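You operate a simulated robot arm through the tools that you are given. There is no shell and no other tool. Be economical: measure what you need, move in short steps, check, and stop when the job is done.

Carry out the task below with a simulated robot arm. There is one attempt and no reset: what you move stays moved.

Task
Clamp the block with the purple top in the duster and powder its top.
Fine: use the felt pad and the tin; put the pad back and free the clamp; the two blocks beside it stay. Set down upright: felt pad with blue grip. A coat counts when it lies all over at full strength: go over it till it gets no stronger.

The check looks at the end state, three seconds after you hand in, the way a careful person would. Anything else that was tipped, shoved, dropped, spilled or broken makes it a failure.

Robot
A 6-joint arm with a two-finger parallel gripper, fixed in place. Base frame: the origin is at the foot of the arm, x ahead of it, y to its left, z up; the work surface is at about z = 800. Lengths are in mm, angles in rad, forces in N, time in s.
With the tool pointing down near the work surface it reaches from about 240 to 640 mm from the base axis. Its first joint turns from -1.152 to 1.152 rad. Payload 2.7 kg.
Tool frame: the origin (TCP) lies between the finger pads and is the grasp point; the fingertips stand 23 mm ahead of it; z points along the fingers, y is the line along which they close. The gripper opens to 94 mm. The fingers are 38 mm wide and 10 mm thick; the gripper's body (54 by 96 mm) begins 39 mm behind the TCP.
Orientation is that of the tool frame in the base frame, as a unit quaternion [w, x, y, z]. With the fingers straight down and closing along the base's y, the tool's x points along the base's -x, its y along +y and its z along -z.

Tools
- The arm moves only by the tool step_arm. Its argument "moves" is a list of rows, each a list of 7 numbers: the shift along the base's x, y, z in m, then the turn, a rotation vector about the base's x, y, z in rad, then the gripper command, from -1 (fully open) to 1 (shut), values between in proportion. In form: [[tx, ty, tz, rx, ry, rz, gripper], ...]. A call has 1 to 12 rows; each row is the pose to reach, as a shift and turn from the pose commanded when the call began. Rows are played at 5 a second. More than 50 mm and 0.15 rad between two rows, or a gripper value outside its range, and nothing of the call is played. A pose out of reach is approached as far as the arm can. The call stops where the force on the tool passes 40 N (or 10 N more than at its start, if that is more) or the arm is blocked; 0.2 s more then pass. The fingers move at their own pace (about 45 mm/s each) and stop on an object; they squeeze with about 26 N. The grip force told is the motor's: it shows also when the fingers shut on nothing. Time passes only in rows, and 0.2 s behind the last, so rows that repeat a pose let the fingers close. The reply holds the time, the measured pose of the TCP, the force on the tool along the base axes, the opening and the grip force, in the units named above and with some noise, with the torque about the TCP (base axes, N m) and any sound that the robot's microphone picked up, and new pictures: "show" is both (left out), scene, wrist or none.
- Cameras (640 x 400 px; columns grow to the right, rows downward): "scene" is fixed at [87.8, -448.2, 1395.6]; the picture's right is [0.61, -0.79, 0.00], its down [-0.51, -0.39, -0.77] and it looks along [0.61, 0.47, -0.64] (base axes); focal length 329 px, centre (320, 200). "wrist" rides on the gripper at [86, 16, -75] in the tool frame; the picture's right is [-0.18, 0.98, 0.00], its down [-0.58, -0.11, -0.81] and it looks along [-0.79, -0.15, 0.59] (tool axes); focal length 243 px, centre (320, 200). There is no depth. A picture from a camera that has moved, and an enlarged one, comes with that camera's place and axes in the base frame and with its lens.
- zoom(camera, box): a new picture of the part [left, top, right, bottom] of that camera's present view, enlarged. It takes no simulated time.
- close_job(): hands the job in; it is judged then, once.

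Work in short steps. Places have to be worked out from the pictures, the camera data and where the tool is seen: move nearer, look again, correct. Check each grasp and each placing, and mend what went wrong. You have 120 turns and 200 pictures in all, those below and enlarged ones among them. Open the gripper and draw the arm clear of the work before you hand the job in, unless the task says otherwise; then end with one line.

The tools are called by a JSON object that holds its "api" and its "payload". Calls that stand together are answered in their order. step_arm: Moves the arm, as the interface text tells. Its arguments: {"type":"object","properties":{"moves":{"type":"array","items":{"type":"array","items":{"type":"number"}}},"show":{"type":"string","enum":["both","scene","wrist","none"]}},"required":["moves"]} The other tools are called the same way: zoom (camera, box) takes an enlarged picture of a part of a camera's view; close_job () hands the job in.

At the start:

```text
time: 0.0
ee_pos: [346.8, -189.1, 1148.5]
tcp_rot: [0.001, -0.001, 1.0, 0.0]
ft_force: [0.5, -0.2, 0.0]
moment: [0.0, 0.0, 0.01]
gripper_width: 94.0
grasp_force: 0.1
```

scene: 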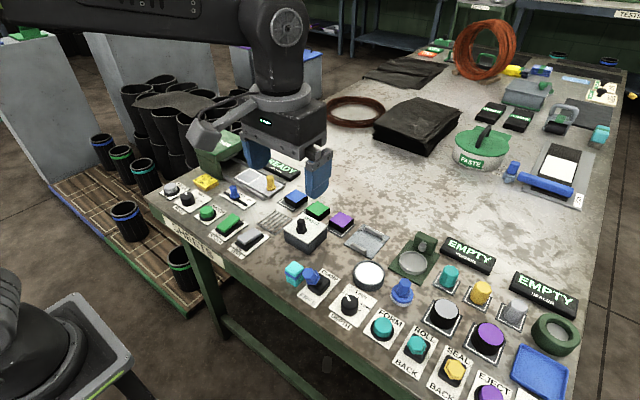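
wrist: 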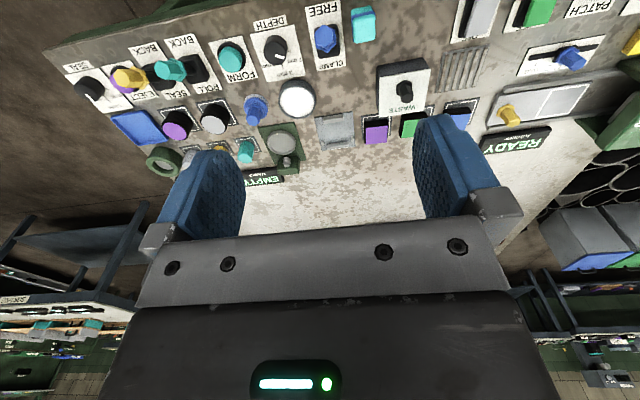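

I'll look at the working area enlarged before doing anything.

{"api": "zoom", "payload": {"camera": "scene", "box": [140, 140, 360, 280]}}

{"api": "zoom", "payload": {"camera": "scene", "box": [270, 180, 600, 400]}}

{"api": "zoom", "payload": {"camera": "scene", "box": [400, 20, 640, 220]}}

{"api": "zoom", "payload": {"camera": "wrist", "box": [40, 0, 340, 200]}}

{"api": "zoom", "payload": {"camera": "wrist", "box": [340, 0, 640, 200]}}

```text
2.86 times, centred on (250, 210) of scene
camera zoom: at [87.8, -448.2, 1395.6], right [0.61, -0.79, 0.0], down [-0.51, -0.39, -0.77], along [0.61, 0.47, -0.64], focal length 940 px, centre (520, 171)
```

zoom: 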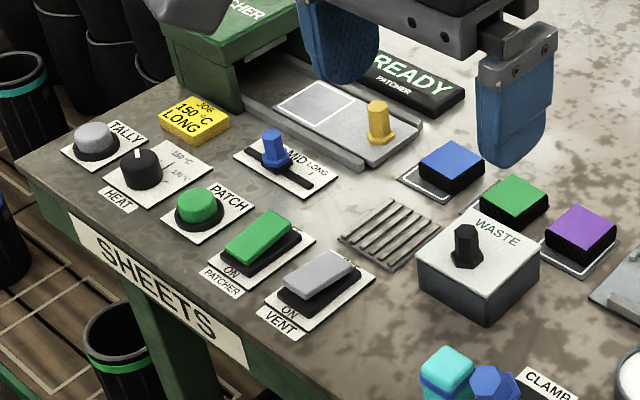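

```text
1.82 times, centred on (435, 290) of scene
camera zoom: at [87.8, -448.2, 1395.6], right [0.61, -0.79, 0.0], down [-0.51, -0.39, -0.77], along [0.61, 0.47, -0.64], focal length 598 px, centre (111, 36)
```

zoom: 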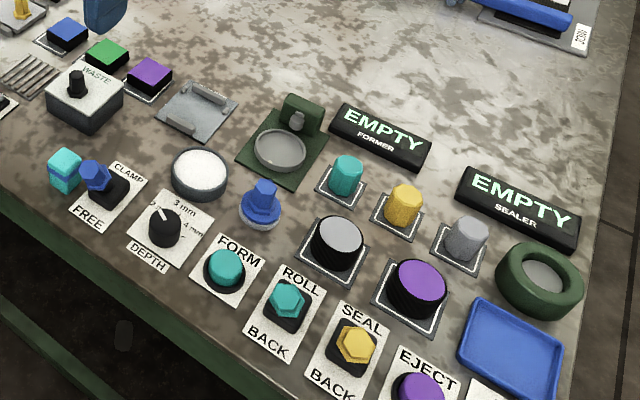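

```text
2.00 times, centred on (520, 120) of scene
camera zoom: at [87.8, -448.2, 1395.6], right [0.61, -0.79, 0.0], down [-0.51, -0.39, -0.77], along [0.61, 0.47, -0.64], focal length 658 px, centre (-80, 360)
```

zoom: 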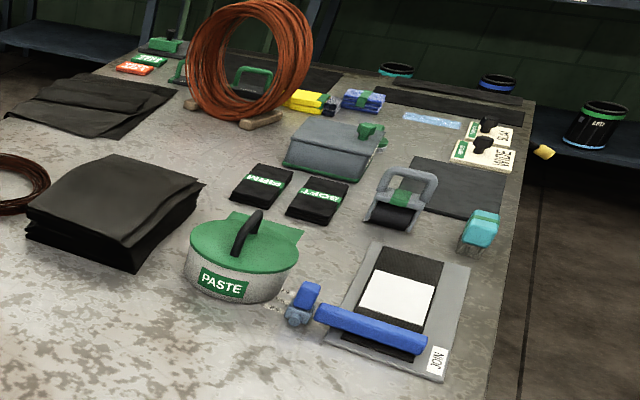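

```text
2.00 times, centred on (190, 100) of wrist
camera zoom: at [261.6, -172.3, 1223.7], right [0.18, 0.98, 0.0], down [0.58, -0.11, 0.81], along [0.79, -0.15, -0.59], focal length 485 px, centre (580, 400)
```

zoom: 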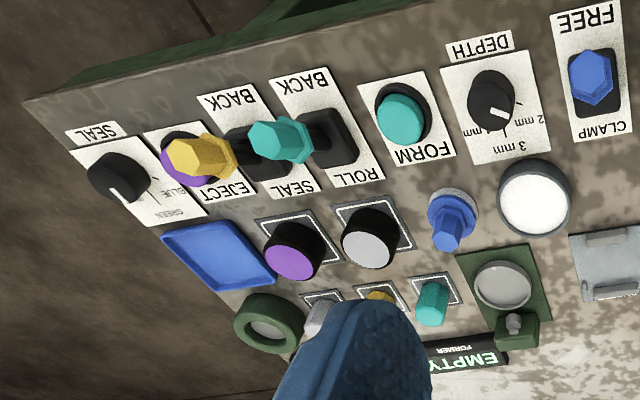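

```text
2.00 times, centred on (490, 100) of wrist
camera zoom: at [261.6, -172.3, 1223.7], right [0.18, 0.98, 0.0], down [0.58, -0.11, 0.81], along [0.79, -0.15, -0.59], focal length 485 px, centre (-20, 400)
```

zoom: 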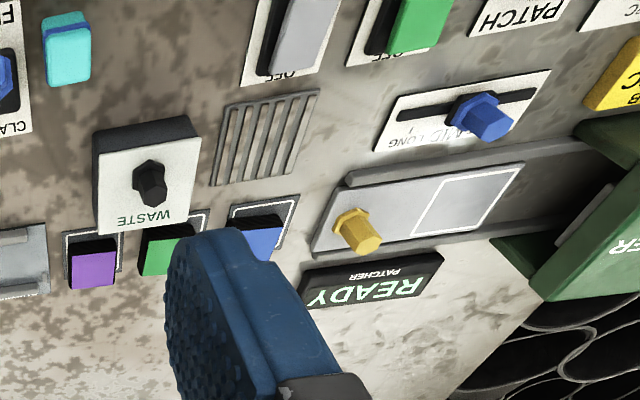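

The station: purple-topped square block is near (597,-123), the clamp plate near (597,-200), the tin near (497,-264), the pad near (501,-342), and the lever near (410,-176). I'll move above it for a closer look.

{"api": "step_arm", "payload": {"moves": [[0.03, 0, -0.025, 0, 0, 0, -1], [0.06, 0, -0.05, 0, 0, 0, -1], [0.09, 0, -0.08, 0, 0, 0, -1], [0.12, 0, -0.11, 0, 0, 0, -1], [0.15, 0.01, -0.14, 0, 0, 0, -1]]}}

```text
time: 1.2
ee_pos: [498.3, -179.8, 1007.6]
tcp_rot: [0.001, -0.001, 1.0, 0.0]
ft_force: [0.1, -0.8, -0.3]
moment: [0.01, 0.0, 0.01]
gripper_width: 93.8
grasp_force: 0.0
camera wrist: at [411.7, -163.2, 1082.9], right [0.18, 0.98, 0.0], down [0.58, -0.11, 0.81], along [0.79, -0.15, -0.59], focal length 243 px, centre (320, 200)
```

scene: 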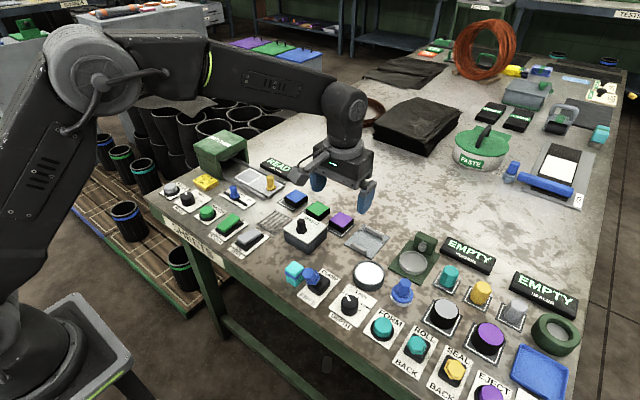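
wrist: 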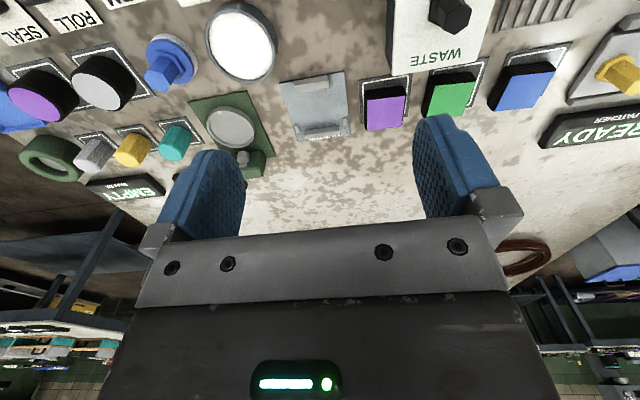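

Zooming both views to measure the blocks and clamp plate.

{"api": "zoom", "payload": {"camera": "wrist", "box": [240, 20, 600, 220]}}

{"api": "zoom", "payload": {"camera": "scene", "box": [270, 180, 430, 320]}}

```text
1.78 times, centred on (420, 120) of wrist
camera zoom: at [411.7, -163.2, 1082.9], right [0.18, 0.98, 0.0], down [0.58, -0.11, 0.81], along [0.79, -0.15, -0.59], focal length 431 px, centre (142, 342)
```

zoom: 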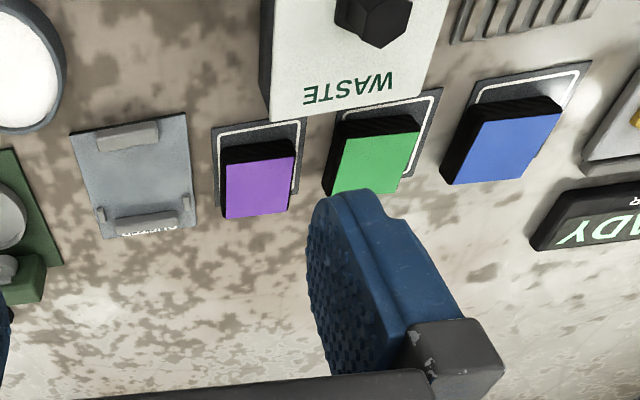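

```text
2.86 times, centred on (350, 250) of scene
camera zoom: at [87.7, -448.2, 1395.6], right [0.61, -0.79, 0.0], down [-0.51, -0.39, -0.77], along [0.61, 0.47, -0.64], focal length 940 px, centre (234, 57)
```

zoom: 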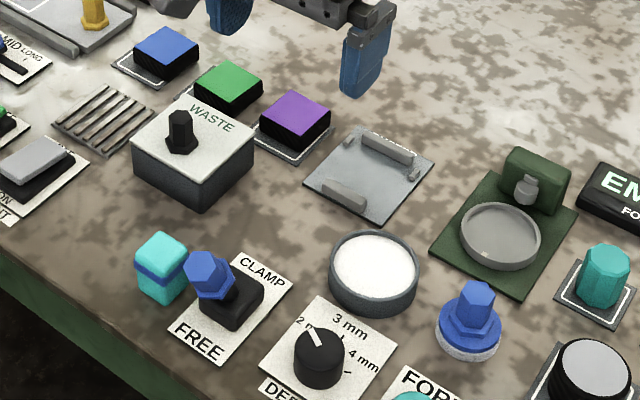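

The purple block top is about 44×44 mm, centre near (600,-117), top z≈819. I'll move closer to measure the clamp jaws.

{"api": "step_arm", "payload": {"moves": [[0.02, 0.01, -0.035, 0, 0, 0, -1], [0.04, 0.02, -0.07, 0, 0, 0, -1], [0.055, 0.03, -0.1, 0, 0, 0, -1], [0.055, 0.03, -0.1, 0, 0, 0, -1]], "show": "wrist"}}

{"api": "zoom", "payload": {"camera": "wrist", "box": [220, 20, 480, 190]}}

```text
time: 2.2
ee_pos: [553.7, -149.7, 908.5]
tcp_rot: [0.001, 0.0, 1.0, 0.0]
ft_force: [-0.4, -0.4, 0.4]
moment: [-0.02, 0.02, -0.03]
gripper_width: 94.1
grasp_force: 0.1
camera wrist: at [467.1, -132.5, 983.5], right [0.18, 0.98, 0.0], down [0.58, -0.11, 0.81], along [0.79, -0.15, -0.59], focal length 243 px, centre (320, 200)
```

wrist: 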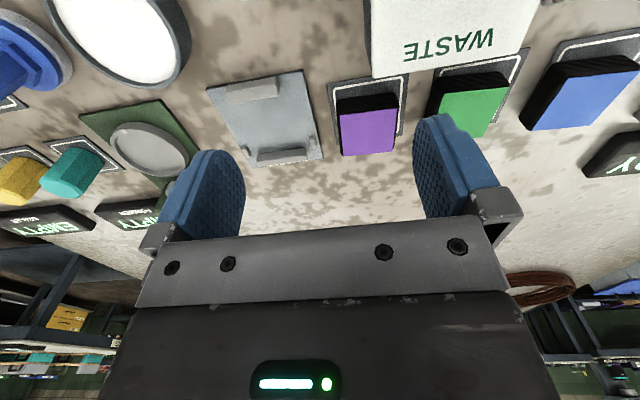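

```text
2.35 times, centred on (350, 105) of wrist
camera zoom: at [467.1, -132.5, 983.5], right [0.18, 0.98, 0.0], down [0.58, -0.11, 0.81], along [0.79, -0.15, -0.59], focal length 571 px, centre (249, 424)
```

zoom: 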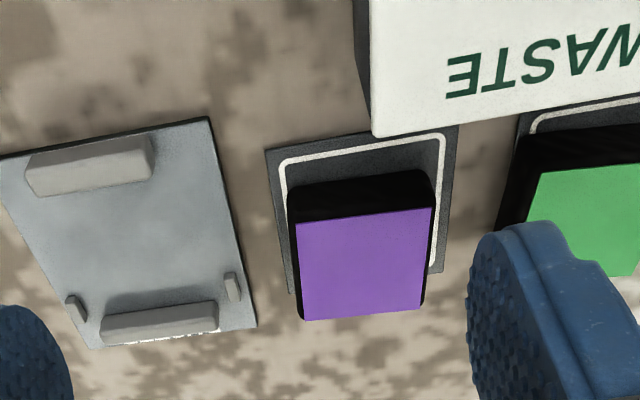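

Clamp: jaws about x 560–620, centre y≈-201, with low side posts near x 608–620. I'll grip the block high and a bit toward -x so the fingers miss the posts; first I'll hover over it at part opening.

{"api": "step_arm", "payload": {"moves": [[0.02, 0.016, 0, 0, 0, 0, -0.36], [0.041, 0.0325, 0, 0, 0, 0, -0.36], [0.041, 0.0325, -0.03, 0, 0, 0, -0.36], [0.041, 0.0325, -0.04, 0, 0, 0, -0.36]]}}

{"api": "zoom", "payload": {"camera": "scene", "box": [270, 150, 430, 290]}}

```text
time: 3.2
ee_pos: [595.0, -116.2, 868.2]
tcp_rot: [0.001, 0.0, 1.0, 0.001]
ft_force: [0.2, -0.2, 0.7]
moment: [-0.01, 0.0, 0.03]
gripper_width: 63.9
grasp_force: 0.1
camera wrist: at [508.2, -99.0, 942.5], right [0.18, 0.98, 0.0], down [0.58, -0.11, 0.81], along [0.79, -0.15, -0.59], focal length 243 px, centre (320, 200)
```

scene: 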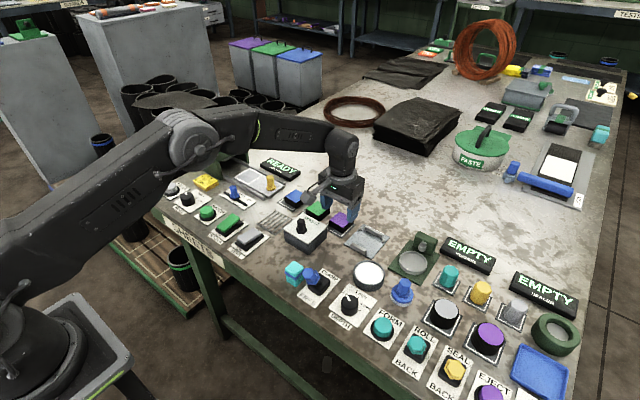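
wrist: 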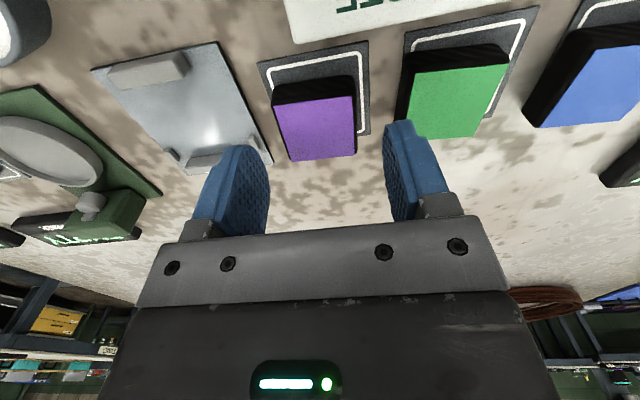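

```text
2.86 times, centred on (350, 220) of scene
camera zoom: at [87.8, -448.2, 1395.6], right [0.61, -0.79, 0.0], down [-0.51, -0.39, -0.77], along [0.61, 0.47, -0.64], focal length 940 px, centre (234, 143)
```

zoom: 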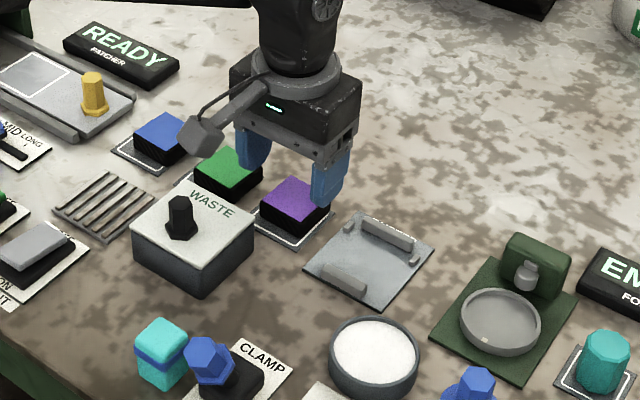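

Centred on the block (measured at 600,-118). Descend with the fingers at 64 mm, then close.

{"api": "step_arm", "payload": {"moves": [[0, -0.001, -0.012, 0, 0, 0, -0.36], [0, -0.001, -0.024, 0, 0, 0, -0.36], [0, -0.001, -0.036, 0, 0, 0, -0.36], [0, -0.001, -0.036, 0, 0, 0, -0.36]]}}

{"api": "zoom", "payload": {"camera": "scene", "box": [270, 150, 430, 290]}}

```text
time: 4.2
ee_pos: [594.3, -117.2, 833.3]
tcp_rot: [0.0, -0.001, 1.0, -0.001]
ft_force: [0.2, 0.4, -0.1]
moment: [-0.04, -0.02, -0.02]
gripper_width: 63.9
grasp_force: 0.1
camera wrist: at [507.6, -100.4, 907.8], right [0.18, 0.98, 0.0], down [0.58, -0.11, 0.81], along [0.79, -0.15, -0.59], focal length 243 px, centre (320, 200)
```

scene: 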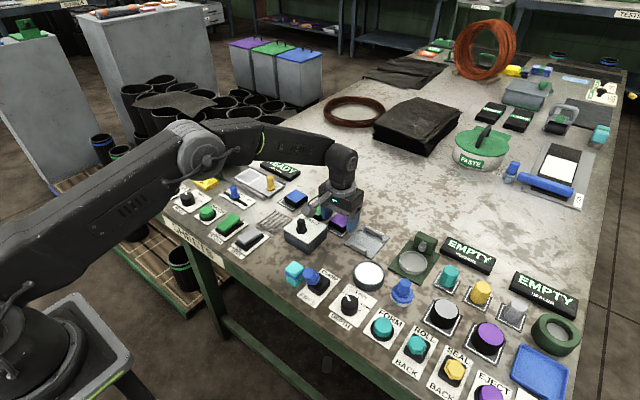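
wrist: 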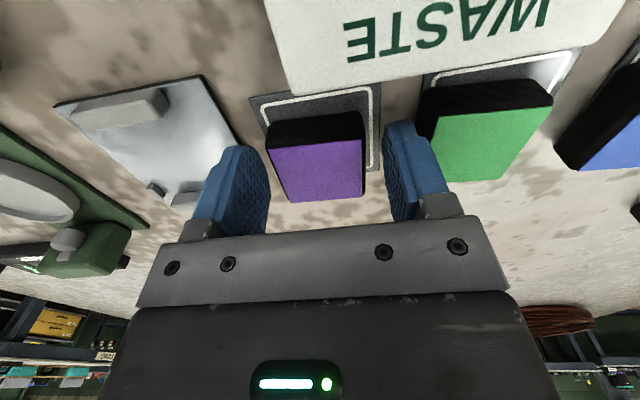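

```text
2.86 times, centred on (350, 220) of scene
camera zoom: at [87.8, -448.2, 1395.6], right [0.61, -0.79, 0.0], down [-0.51, -0.39, -0.77], along [0.61, 0.47, -0.64], focal length 940 px, centre (234, 143)
```

zoom: 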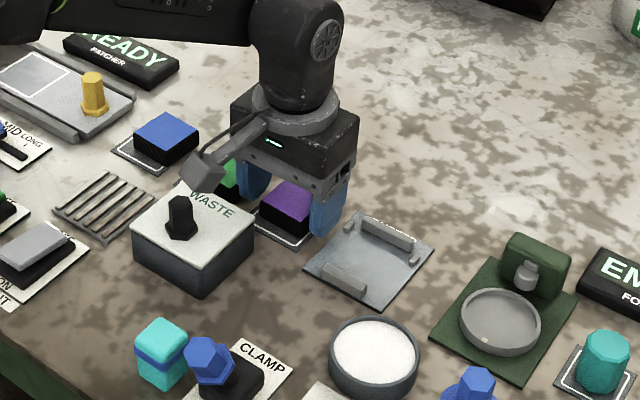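

Both fingers straddle the purple block without touching the green one; I close and lift.

{"api": "step_arm", "payload": {"moves": [[0, 0, 0, 0, 0, 0, 0.3], [0, 0, 0, 0, 0, 0, 0.6], [0, 0, 0, 0, 0, 0, 1], [0, 0, 0, 0, 0, 0, 1], [0, 0, 0.01, 0, 0, 0, 1], [0, 0, 0.035, 0, 0, 0, 1], [0, 0, 0.035, 0, 0, 0, 1]]}}

```text
time: 5.8
ee_pos: [594.1, -118.2, 868.3]
tcp_rot: [0.001, -0.001, 1.0, 0.0]
ft_force: [0.8, -0.6, -0.4]
moment: [0.04, 0.04, -0.02]
gripper_width: 46.9
grasp_force: 26.0
camera wrist: at [507.8, -100.8, 942.7], right [0.18, 0.98, 0.0], down [0.58, -0.11, 0.81], along [0.79, -0.15, -0.59], focal length 243 px, centre (320, 200)
```

scene: 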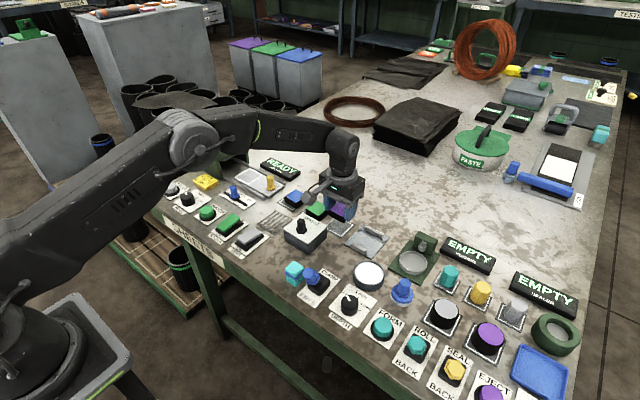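
wrist: 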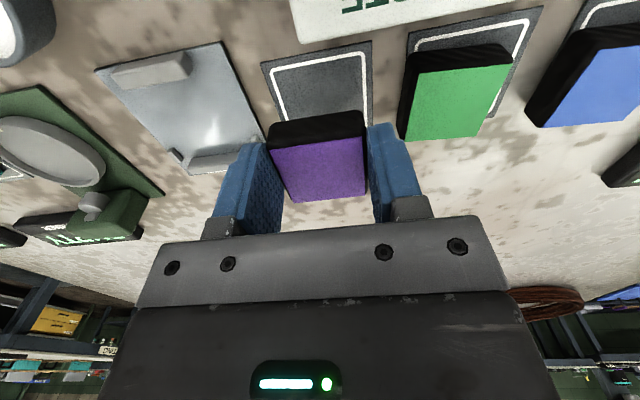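

Block gripped (46.9 mm). Moving over the clamp plate at this height.

{"api": "step_arm", "payload": {"moves": [[0, -0.03, 0.01, 0, 0, 0, 1], [-0.006, -0.06, 0.01, 0, 0, 0, 1], [-0.011, -0.083, 0.01, 0, 0, 0, 1], [-0.011, -0.083, 0.0, 0, 0, 0, 1], [-0.011, -0.083, 0.0, 0, 0, 0, 1]]}}

{"api": "zoom", "payload": {"camera": "wrist", "box": [200, 40, 440, 240]}}

{"api": "zoom", "payload": {"camera": "scene", "box": [310, 180, 430, 280]}}

```text
time: 7.0
ee_pos: [583.9, -199.5, 867.8]
tcp_rot: [0.002, -0.001, 1.0, -0.001]
ft_force: [0.3, 0.0, 0.0]
moment: [0.0, 0.03, -0.04]
gripper_width: 47.2
grasp_force: 25.6
camera wrist: at [497.4, -182.9, 942.6], right [0.18, 0.98, 0.0], down [0.58, -0.11, 0.81], along [0.79, -0.15, -0.59], focal length 243 px, centre (320, 200)
```

scene: 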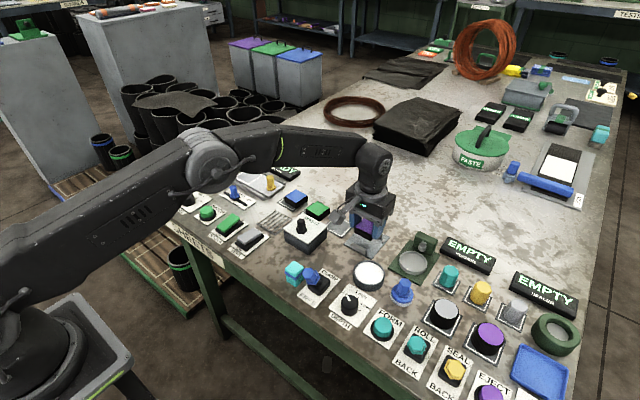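
wrist: 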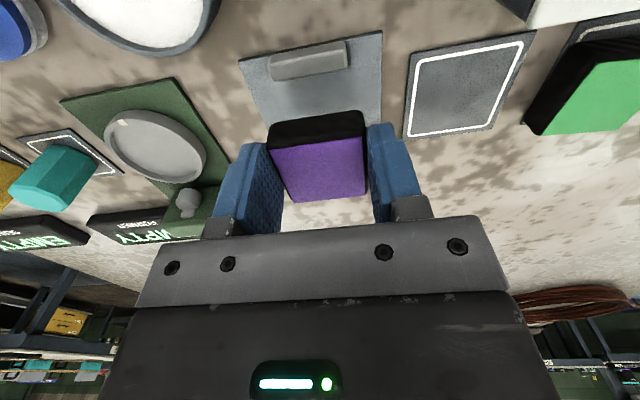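

```text
2.00 times, centred on (320, 140) of wrist
camera zoom: at [497.4, -182.9, 942.6], right [0.18, 0.98, 0.0], down [0.58, -0.11, 0.81], along [0.79, -0.15, -0.59], focal length 485 px, centre (320, 320)
```

zoom: 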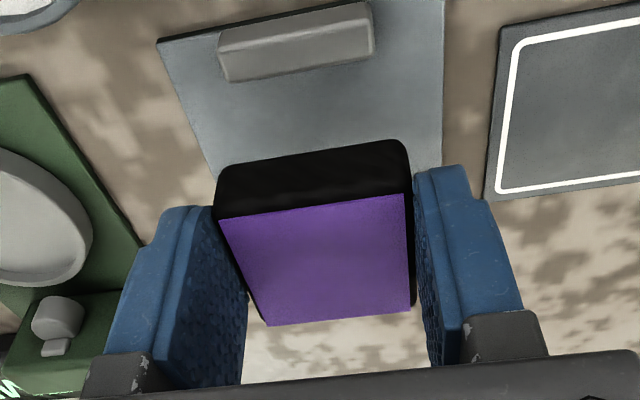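

```text
4.00 times, centred on (370, 230) of scene
camera zoom: at [87.8, -448.2, 1395.6], right [0.61, -0.79, 0.0], down [-0.51, -0.39, -0.77], along [0.61, 0.47, -0.64], focal length 1316 px, centre (120, 80)
```

zoom: 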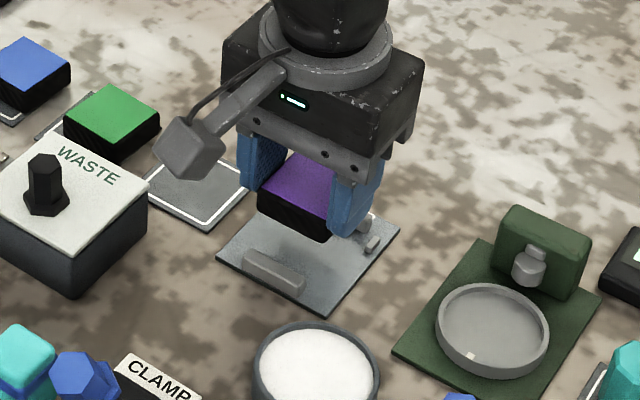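

Alignment good to a few mm: block nearly central between jaws after a shift of (-3,-1). Lowering gently.

{"api": "step_arm", "payload": {"moves": [[-0.003, -0.001, -0.01, 0, 0, 0, 1], [-0.003, -0.001, -0.02, 0, 0, 0, 1], [-0.003, -0.001, -0.026, 0, 0, 0, 1], [-0.003, -0.001, -0.028, 0, 0, 0, 1]]}}

{"api": "zoom", "payload": {"camera": "scene", "box": [310, 180, 430, 280]}}

```text
time: 8.0
ee_pos: [579.7, -200.8, 838.2]
tcp_rot: [0.001, 0.0, 1.0, 0.0]
ft_force: [0.4, -0.2, -0.6]
moment: [-0.01, 0.02, 0.0]
gripper_width: 47.0
grasp_force: 26.3
camera wrist: at [493.4, -184.6, 913.8], right [0.18, 0.98, 0.0], down [0.58, -0.11, 0.81], along [0.79, -0.15, -0.59], focal length 243 px, centre (320, 200)
```

scene: 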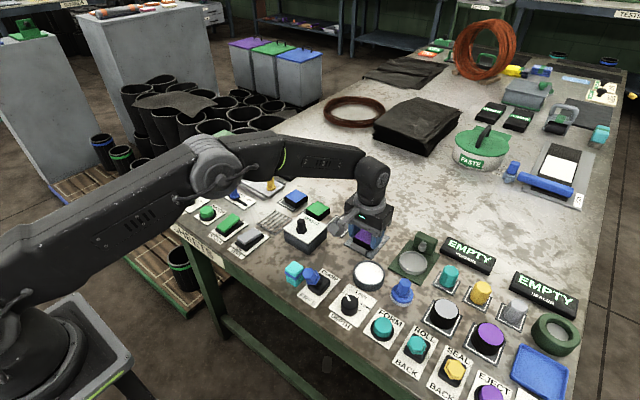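
wrist: 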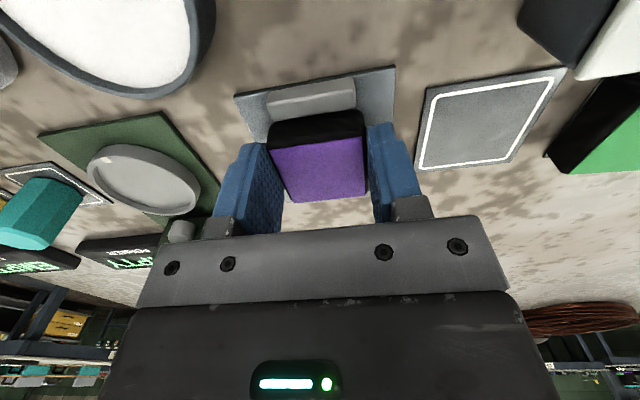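

```text
4.00 times, centred on (370, 230) of scene
camera zoom: at [87.8, -448.2, 1395.6], right [0.61, -0.79, 0.0], down [-0.51, -0.39, -0.77], along [0.61, 0.47, -0.64], focal length 1316 px, centre (120, 80)
```

zoom: 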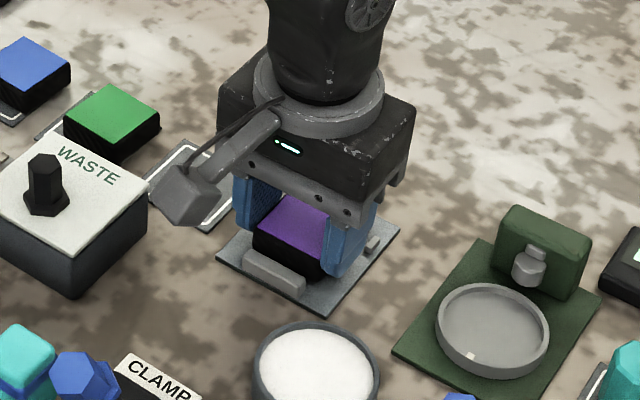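

Still hovering slightly; I lower in 1 mm steps and watch the force.

{"api": "step_arm", "payload": {"moves": [[0.001, 0, -0.001, 0, 0, 0, 1], [0.001, 0, -0.002, 0, 0, 0, 1], [0.001, 0, -0.003, 0, 0, 0, 1]], "show": "none"}}

{"api": "step_arm", "payload": {"moves": [[0, 0, -0.001, 0, 0, 0, 1], [0, 0, -0.002, 0, 0, 0, 1]], "show": "wrist"}}

```text
time: 8.8
ee_pos: [582.1, -201.6, 835.9]
tcp_rot: [0.0, -0.001, 1.0, 0.0]
ft_force: [-0.1, -0.7, -0.5]
moment: [0.0, -0.01, 0.03]
gripper_width: 47.0
grasp_force: 26.0
```

```text
time: 9.4
ee_pos: [580.3, -201.7, 834.4]
tcp_rot: [0.001, -0.001, 1.0, 0.0]
ft_force: [-1.3, 1.7, 0.9]
moment: [0.02, 0.01, 0.04]
gripper_width: 47.0
grasp_force: 26.0
camera wrist: at [494.7, -184.7, 910.1], right [0.18, 0.98, 0.0], down [0.58, -0.11, 0.81], along [0.79, -0.15, -0.59], focal length 243 px, centre (320, 200)
```

wrist: 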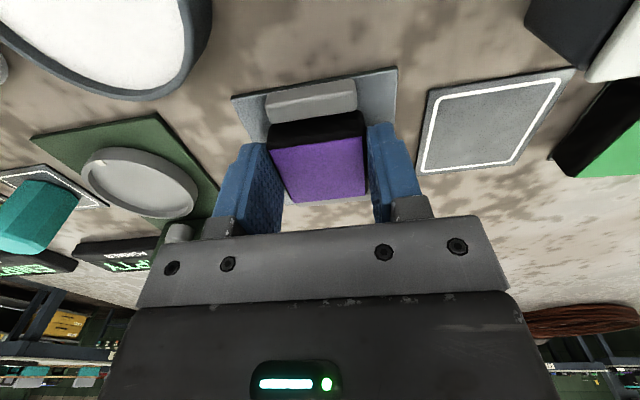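

{"api": "step_arm", "payload": {"moves": [[0, 0, -0.001, 0, 0, 0, 1], [0, 0, -0.002, 0, 0, 0, 1]], "show": "none"}}

{"api": "zoom", "payload": {"camera": "wrist", "box": [200, 50, 440, 220]}}

```text
time: 10.0
ee_pos: [580.8, -200.7, 834.0]
tcp_rot: [0.002, 0.0, 1.0, -0.001]
ft_force: [-8.7, 2.5, 15.9]
moment: [0.21, 0.32, 0.0]
gripper_width: 47.2
grasp_force: 26.0
```

```text
2.35 times, centred on (320, 135) of wrist
camera zoom: at [494.9, -184.7, 909.8], right [0.18, 0.98, 0.0], down [0.58, -0.11, 0.81], along [0.79, -0.15, -0.59], focal length 571 px, centre (320, 353)
```

zoom: 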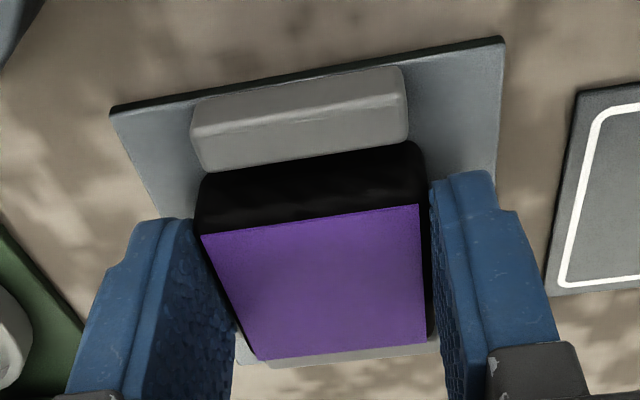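

Contact force of 16 N with the block's base at about plate level: seated between the jaws. Relax 1 mm, open partly and rise.

{"api": "step_arm", "payload": {"moves": [[0, 0, 0.0015, 0, 0, 0, 1], [0, 0, 0.0015, 0, 0, 0, 0.0], [0, 0, 0.0015, 0, 0, 0, -0.3], [0, 0, 0.0015, 0, 0, 0, -0.3], [0, 0, 0.02, 0, 0, 0, -0.3], [0, 0, 0.06, 0, 0, 0, -0.3], [-0.02, 0, 0.1, 0, 0, 0, -0.3], [-0.06, 0, 0.12, 0, 0, 0, -0.3]]}}

{"api": "zoom", "payload": {"camera": "scene", "box": [270, 180, 430, 320]}}

{"api": "zoom", "payload": {"camera": "wrist", "box": [200, 20, 440, 190]}}

```text
time: 11.8
ee_pos: [518.8, -200.9, 955.7]
tcp_rot: [0.001, -0.001, 1.0, 0.0]
ft_force: [0.0, 0.1, 0.3]
moment: [-0.01, 0.02, 0.01]
gripper_width: 61.0
grasp_force: 0.1
camera wrist: at [432.6, -184.3, 1029.6], right [0.18, 0.98, 0.0], down [0.58, -0.11, 0.81], along [0.79, -0.15, -0.59], focal length 243 px, centre (320, 200)
```

scene: 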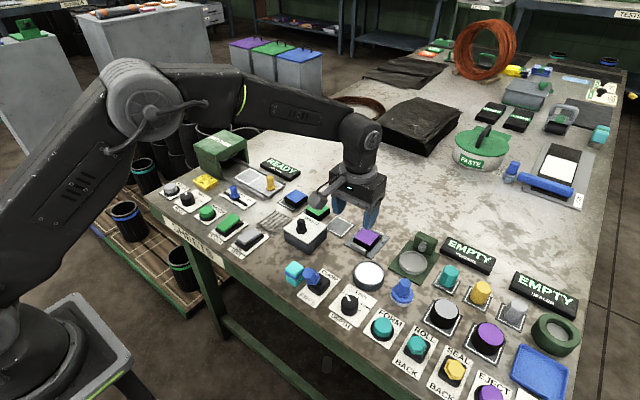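
wrist: 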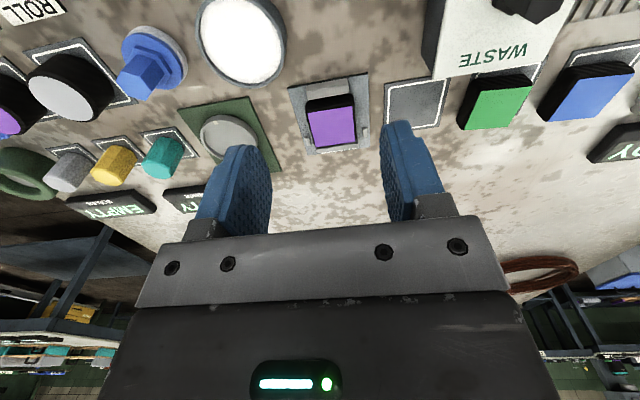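

```text
2.86 times, centred on (350, 250) of scene
camera zoom: at [87.8, -448.2, 1395.6], right [0.61, -0.79, 0.0], down [-0.51, -0.39, -0.77], along [0.61, 0.47, -0.64], focal length 940 px, centre (234, 57)
```

zoom: 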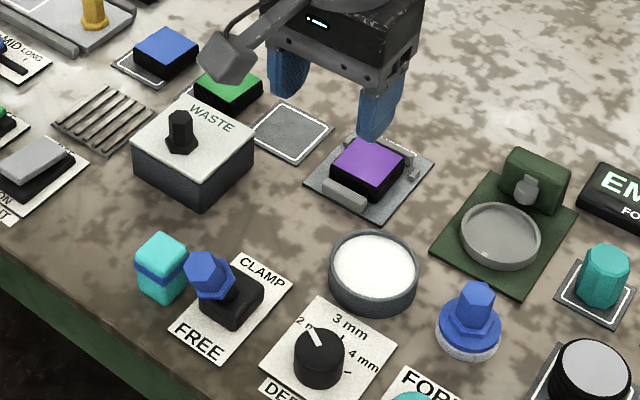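

```text
2.35 times, centred on (320, 105) of wrist
camera zoom: at [432.6, -184.3, 1029.6], right [0.18, 0.98, 0.0], down [0.58, -0.11, 0.81], along [0.79, -0.15, -0.59], focal length 571 px, centre (320, 424)
```

zoom: 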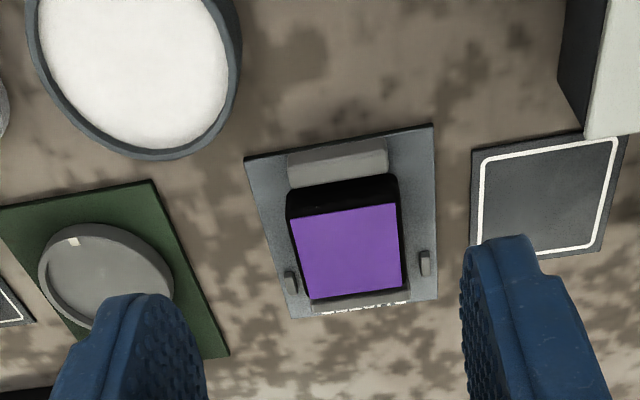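

Block sits well between the jaws. Next the CLAMP lever: I'll back off to view it with the wrist camera.

{"api": "step_arm", "payload": {"moves": [[-0.045, 0.003, 0.01, 0, 0, 0, 0.3], [-0.09, 0.006, 0.01, 0, 0, 0, 1], [-0.135, 0.01, 0.01, 0, 0, 0, 1], [-0.18, 0.01, 0, 0, 0, 0, 1], [-0.18, 0.01, -0.02, 0, 0, 0, 1]], "show": "wrist"}}

{"api": "zoom", "payload": {"camera": "wrist", "box": [220, 40, 460, 200]}}

{"api": "zoom", "payload": {"camera": "scene", "box": [270, 240, 370, 320]}}

```text
time: 13.0
ee_pos: [341.3, -189.3, 934.7]
tcp_rot: [0.001, 0.0, 1.0, 0.0]
ft_force: [1.5, 0.2, -1.1]
moment: [0.0, 0.01, 0.02]
gripper_width: 0.0
grasp_force: 25.6
camera wrist: at [255.0, -173.6, 1009.3], right [0.18, 0.98, 0.0], down [0.58, -0.11, 0.81], along [0.79, -0.15, -0.59], focal length 243 px, centre (320, 200)
```

wrist: 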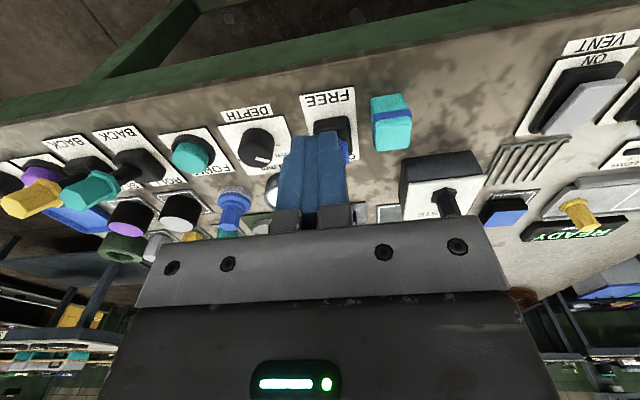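

```text
2.50 times, centred on (340, 120) of wrist
camera zoom: at [255.0, -173.6, 1009.3], right [0.18, 0.98, 0.0], down [0.58, -0.11, 0.81], along [0.79, -0.15, -0.59], focal length 606 px, centre (270, 400)
```

zoom: 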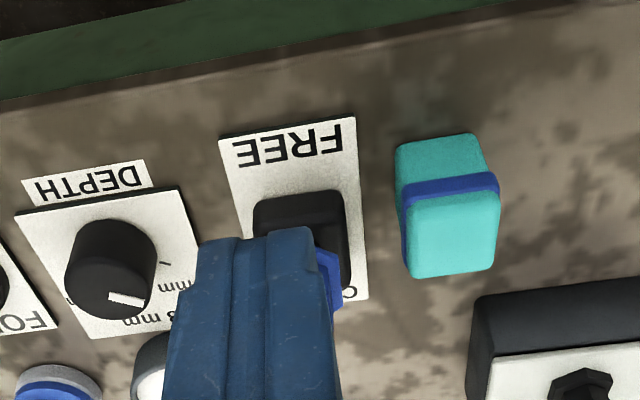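

```text
5.00 times, centred on (320, 280) of scene
camera zoom: at [87.7, -448.2, 1395.6], right [0.61, -0.79, 0.0], down [-0.51, -0.39, -0.77], along [0.61, 0.47, -0.64], focal length 1644 px, centre (320, -200)
```

zoom: 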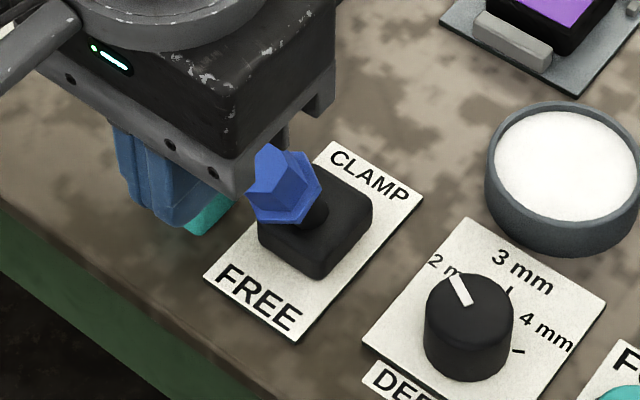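

The lever knob is leaning toward FREE at about (396,-189,857). With closed fingers behind it, I'll lower and push toward +x.

{"api": "step_arm", "payload": {"moves": [[0, 0, -0.03, 0, 0, 0, 1], [0, 0, -0.066, 0, 0, 0, 1], [0.015, 0, -0.066, 0, 0, 0, 1], [0.022, 0, -0.066, 0, 0, 0, 1]]}}

{"api": "zoom", "payload": {"camera": "scene", "box": [270, 220, 370, 320]}}

```text
time: 14.0
ee_pos: [361.3, -190.2, 866.1]
tcp_rot: [0.001, -0.001, 1.0, 0.0]
ft_force: [-2.1, -0.3, 0.7]
moment: [-0.03, -0.06, 0.01]
gripper_width: 0.3
grasp_force: 26.2
camera wrist: at [276.7, -174.5, 941.7], right [0.18, 0.98, 0.0], down [0.58, -0.11, 0.81], along [0.79, -0.15, -0.59], focal length 243 px, centre (320, 200)
```

scene: 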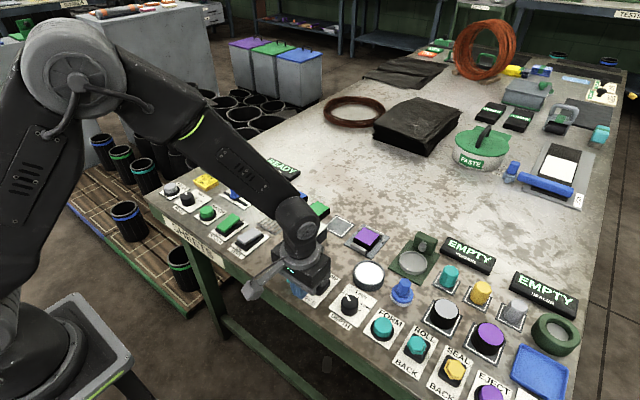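
wrist: 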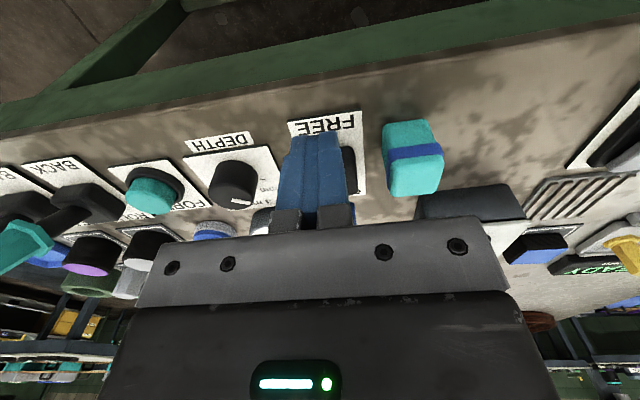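

```text
4.00 times, centred on (320, 270) of scene
camera zoom: at [87.7, -448.2, 1395.6], right [0.61, -0.79, 0.0], down [-0.51, -0.39, -0.77], along [0.61, 0.47, -0.64], focal length 1316 px, centre (320, -80)
```

zoom: 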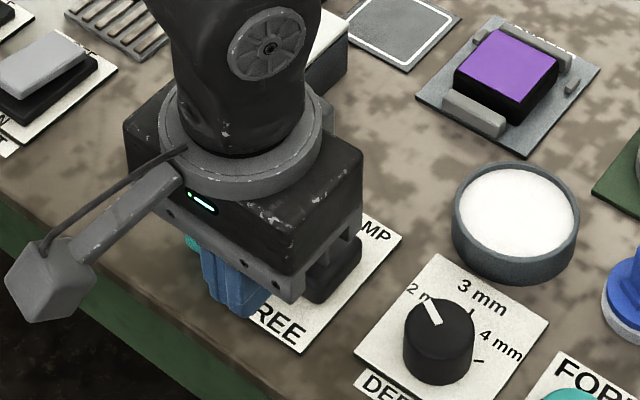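

Light contact starting. Pushing on in 8 mm steps.

{"api": "step_arm", "payload": {"moves": [[0.008, 0, 0, 0, 0, 0, 1], [0.016, 0, 0, 0, 0, 0, 1], [0.024, 0, 0, 0, 0, 0, 1], [0.032, 0, 0, 0, 0, 0, 1], [0.04, 0, 0, 0, 0, 0, 1]]}}

{"api": "zoom", "payload": {"camera": "scene", "box": [290, 200, 410, 300]}}

```text
time: 15.2
ee_pos: [401.2, -190.8, 865.4]
tcp_rot: [-0.001, 0.0, 1.0, 0.0]
ft_force: [-10.8, 1.2, 7.4]
moment: [-0.13, 0.11, 0.08]
gripper_width: 0.0
grasp_force: 26.3
camera wrist: at [315.6, -175.1, 941.5], right [0.18, 0.98, 0.0], down [0.58, -0.11, 0.8], along [0.79, -0.15, -0.59], focal length 243 px, centre (320, 200)
```

scene: 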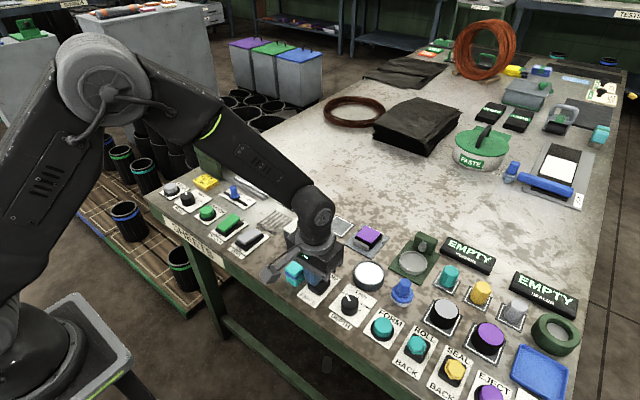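
wrist: 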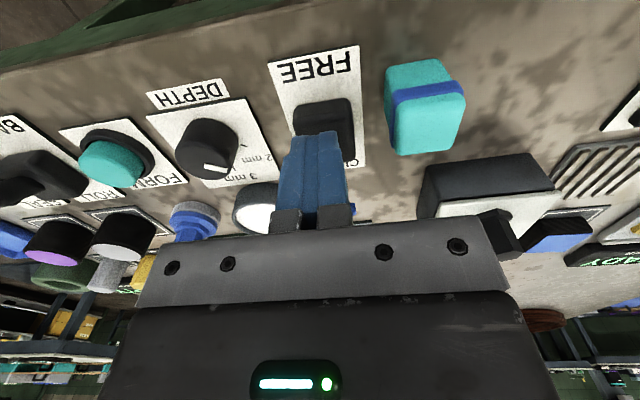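

```text
4.00 times, centred on (350, 250) of scene
camera zoom: at [87.4, -448.1, 1395.7], right [0.61, -0.79, 0.0], down [-0.51, -0.39, -0.77], along [0.61, 0.47, -0.64], focal length 1316 px, centre (200, 0)
```

zoom: 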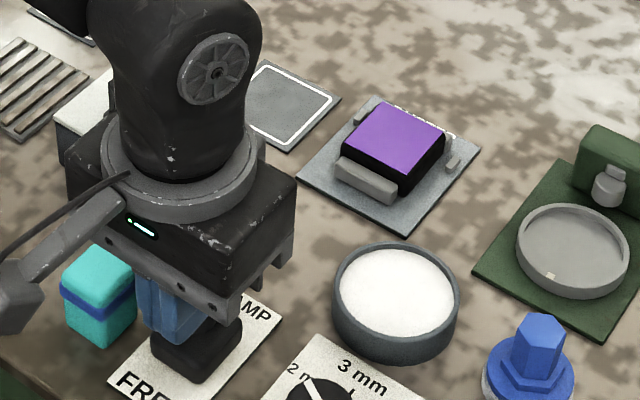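

The near jaw seems to be closing already; I push slightly further, a few mm at a time.

{"api": "step_arm", "payload": {"moves": [[0.003, 0, 0, 0, 0, 0, 1], [0.006, 0, 0, 0, 0, 0, 1], [0.009, 0, 0, 0, 0, 0, 1], [0.012, 0, 0, 0, 0, 0, 1]], "show": "none"}}

{"api": "zoom", "payload": {"camera": "scene", "box": [290, 200, 410, 300]}}

```text
time: 15.7
ee_pos: [401.8, -191.8, 866.8]
tcp_rot: [-0.007, -0.001, 1.0, 0.001]
ft_force: [-8.8, 0.5, 7.3]
moment: [0.01, 0.03, -0.01]
gripper_width: 0.0
grasp_force: 26.2
stopped in row 2: the force on the tool passed its limit at 44 N (the readings are from after the stop); the commanded pose is now the measured one
```

```text
4.00 times, centred on (350, 250) of scene
camera zoom: at [87.5, -448.1, 1395.7], right [0.61, -0.79, 0.0], down [-0.51, -0.39, -0.77], along [0.61, 0.47, -0.64], focal length 1316 px, centre (200, 0)
```

zoom: 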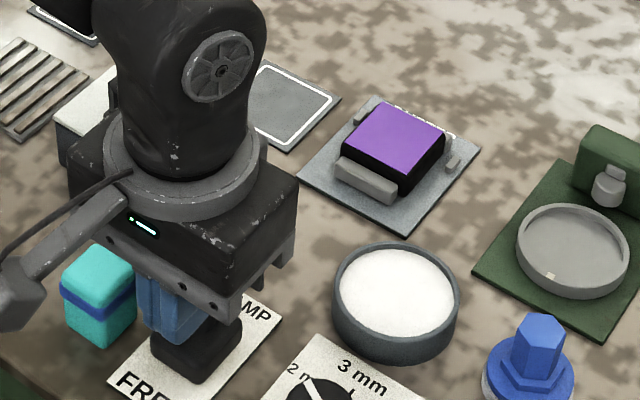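

Lever hit its stop (44 N) and the jaw is against the block. I back off, level the small tilt, rise and check the lever.

{"api": "step_arm", "payload": {"moves": [[-0.01, 0.001, 0, 0, -0.007, 0, 1], [-0.03, 0.001, 0, 0, -0.014, 0, 1], [-0.035, 0.001, 0.04, 0, -0.014, 0, 0], [-0.035, 0.001, 0.08, 0, -0.014, 0, -0.3], [-0.035, -0.03, 0.1, 0, -0.014, 0, -0.3]]}}

{"api": "zoom", "payload": {"camera": "scene", "box": [290, 200, 410, 300]}}

```text
time: 16.9
ee_pos: [367.4, -220.5, 968.4]
tcp_rot: [0.001, -0.001, 1.0, 0.002]
ft_force: [-0.3, -0.2, -0.5]
moment: [0.0, 0.0, -0.03]
gripper_width: 61.3
grasp_force: 0.1
camera wrist: at [281.4, -205.3, 1042.9], right [0.18, 0.98, 0.0], down [0.58, -0.11, 0.81], along [0.79, -0.15, -0.59], focal length 243 px, centre (320, 200)
```

scene: 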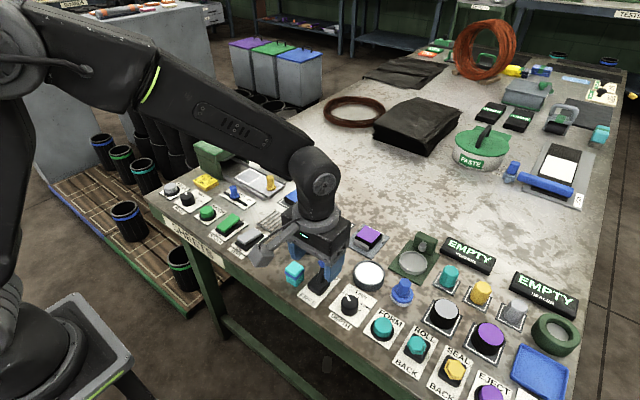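
wrist: 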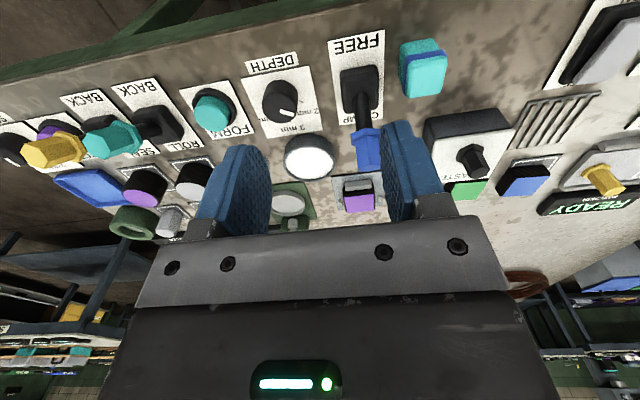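

```text
4.00 times, centred on (350, 250) of scene
camera zoom: at [87.8, -448.1, 1395.6], right [0.61, -0.79, 0.0], down [-0.51, -0.39, -0.77], along [0.61, 0.47, -0.64], focal length 1316 px, centre (200, 0)
```

zoom: 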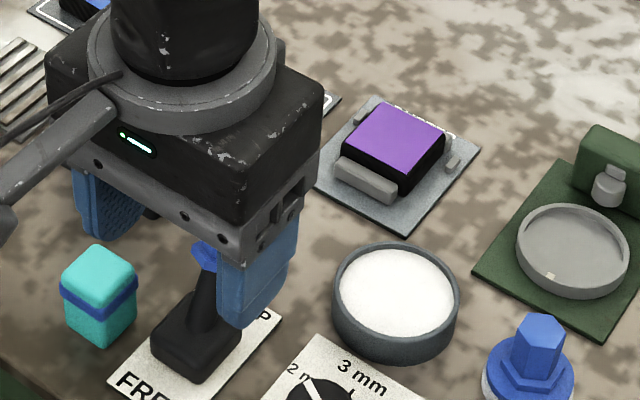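

Lever is at CLAMP and the jaw is tight on the block. Now to the felt pad with the blue grip: moving over for a measurement.

{"api": "step_arm", "payload": {"moves": [[0.025, -0.03, 0, 0, 0, 0, -0.3], [0.05, -0.06, 0, 0, 0, 0, -0.3], [0.075, -0.09, 0, 0, 0, 0, -0.3], [0.085, -0.11, -0.02, 0, 0, 0, -0.3], [0.085, -0.11, -0.03, 0, 0, 0, -0.3]], "show": "wrist"}}

{"api": "zoom", "payload": {"camera": "wrist", "box": [240, 40, 440, 200]}}

{"api": "zoom", "payload": {"camera": "scene", "box": [360, 260, 440, 320]}}

```text
time: 18.1
ee_pos: [452.4, -332.2, 934.8]
tcp_rot: [0.0, 0.0, 1.0, 0.002]
ft_force: [-0.3, -1.1, 1.5]
moment: [0.0, 0.01, 0.03]
gripper_width: 61.1
grasp_force: 0.0
camera wrist: at [365.5, -316.1, 1009.1], right [0.18, 0.98, 0.0], down [0.58, -0.11, 0.81], along [0.79, -0.15, -0.59], focal length 243 px, centre (320, 200)
```

wrist: 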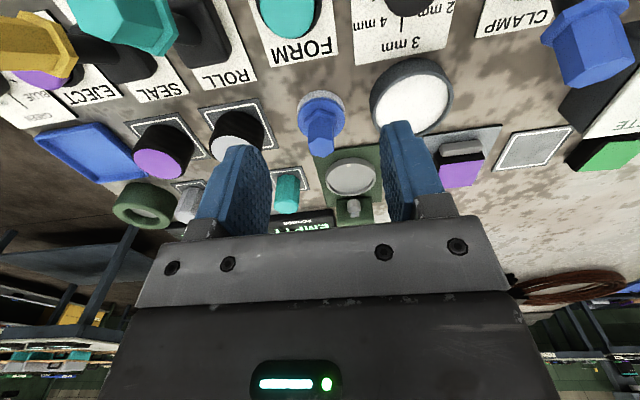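

```text
2.50 times, centred on (340, 120) of wrist
camera zoom: at [365.5, -316.1, 1009.1], right [0.18, 0.98, 0.0], down [0.58, -0.11, 0.81], along [0.79, -0.15, -0.59], focal length 606 px, centre (270, 400)
```

zoom: 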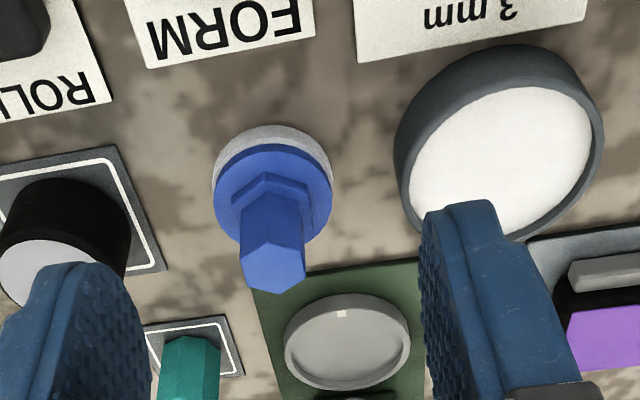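

```text
6.67 times, centred on (400, 290) of scene
camera zoom: at [87.8, -448.2, 1395.6], right [0.61, -0.79, 0.0], down [-0.51, -0.39, -0.77], along [0.61, 0.47, -0.64], focal length 2193 px, centre (-213, -400)
```

zoom: 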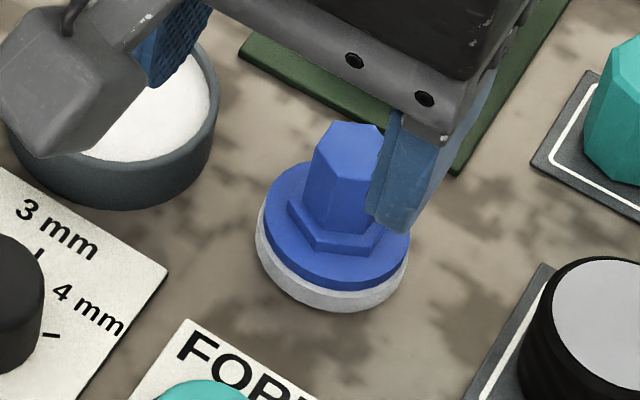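

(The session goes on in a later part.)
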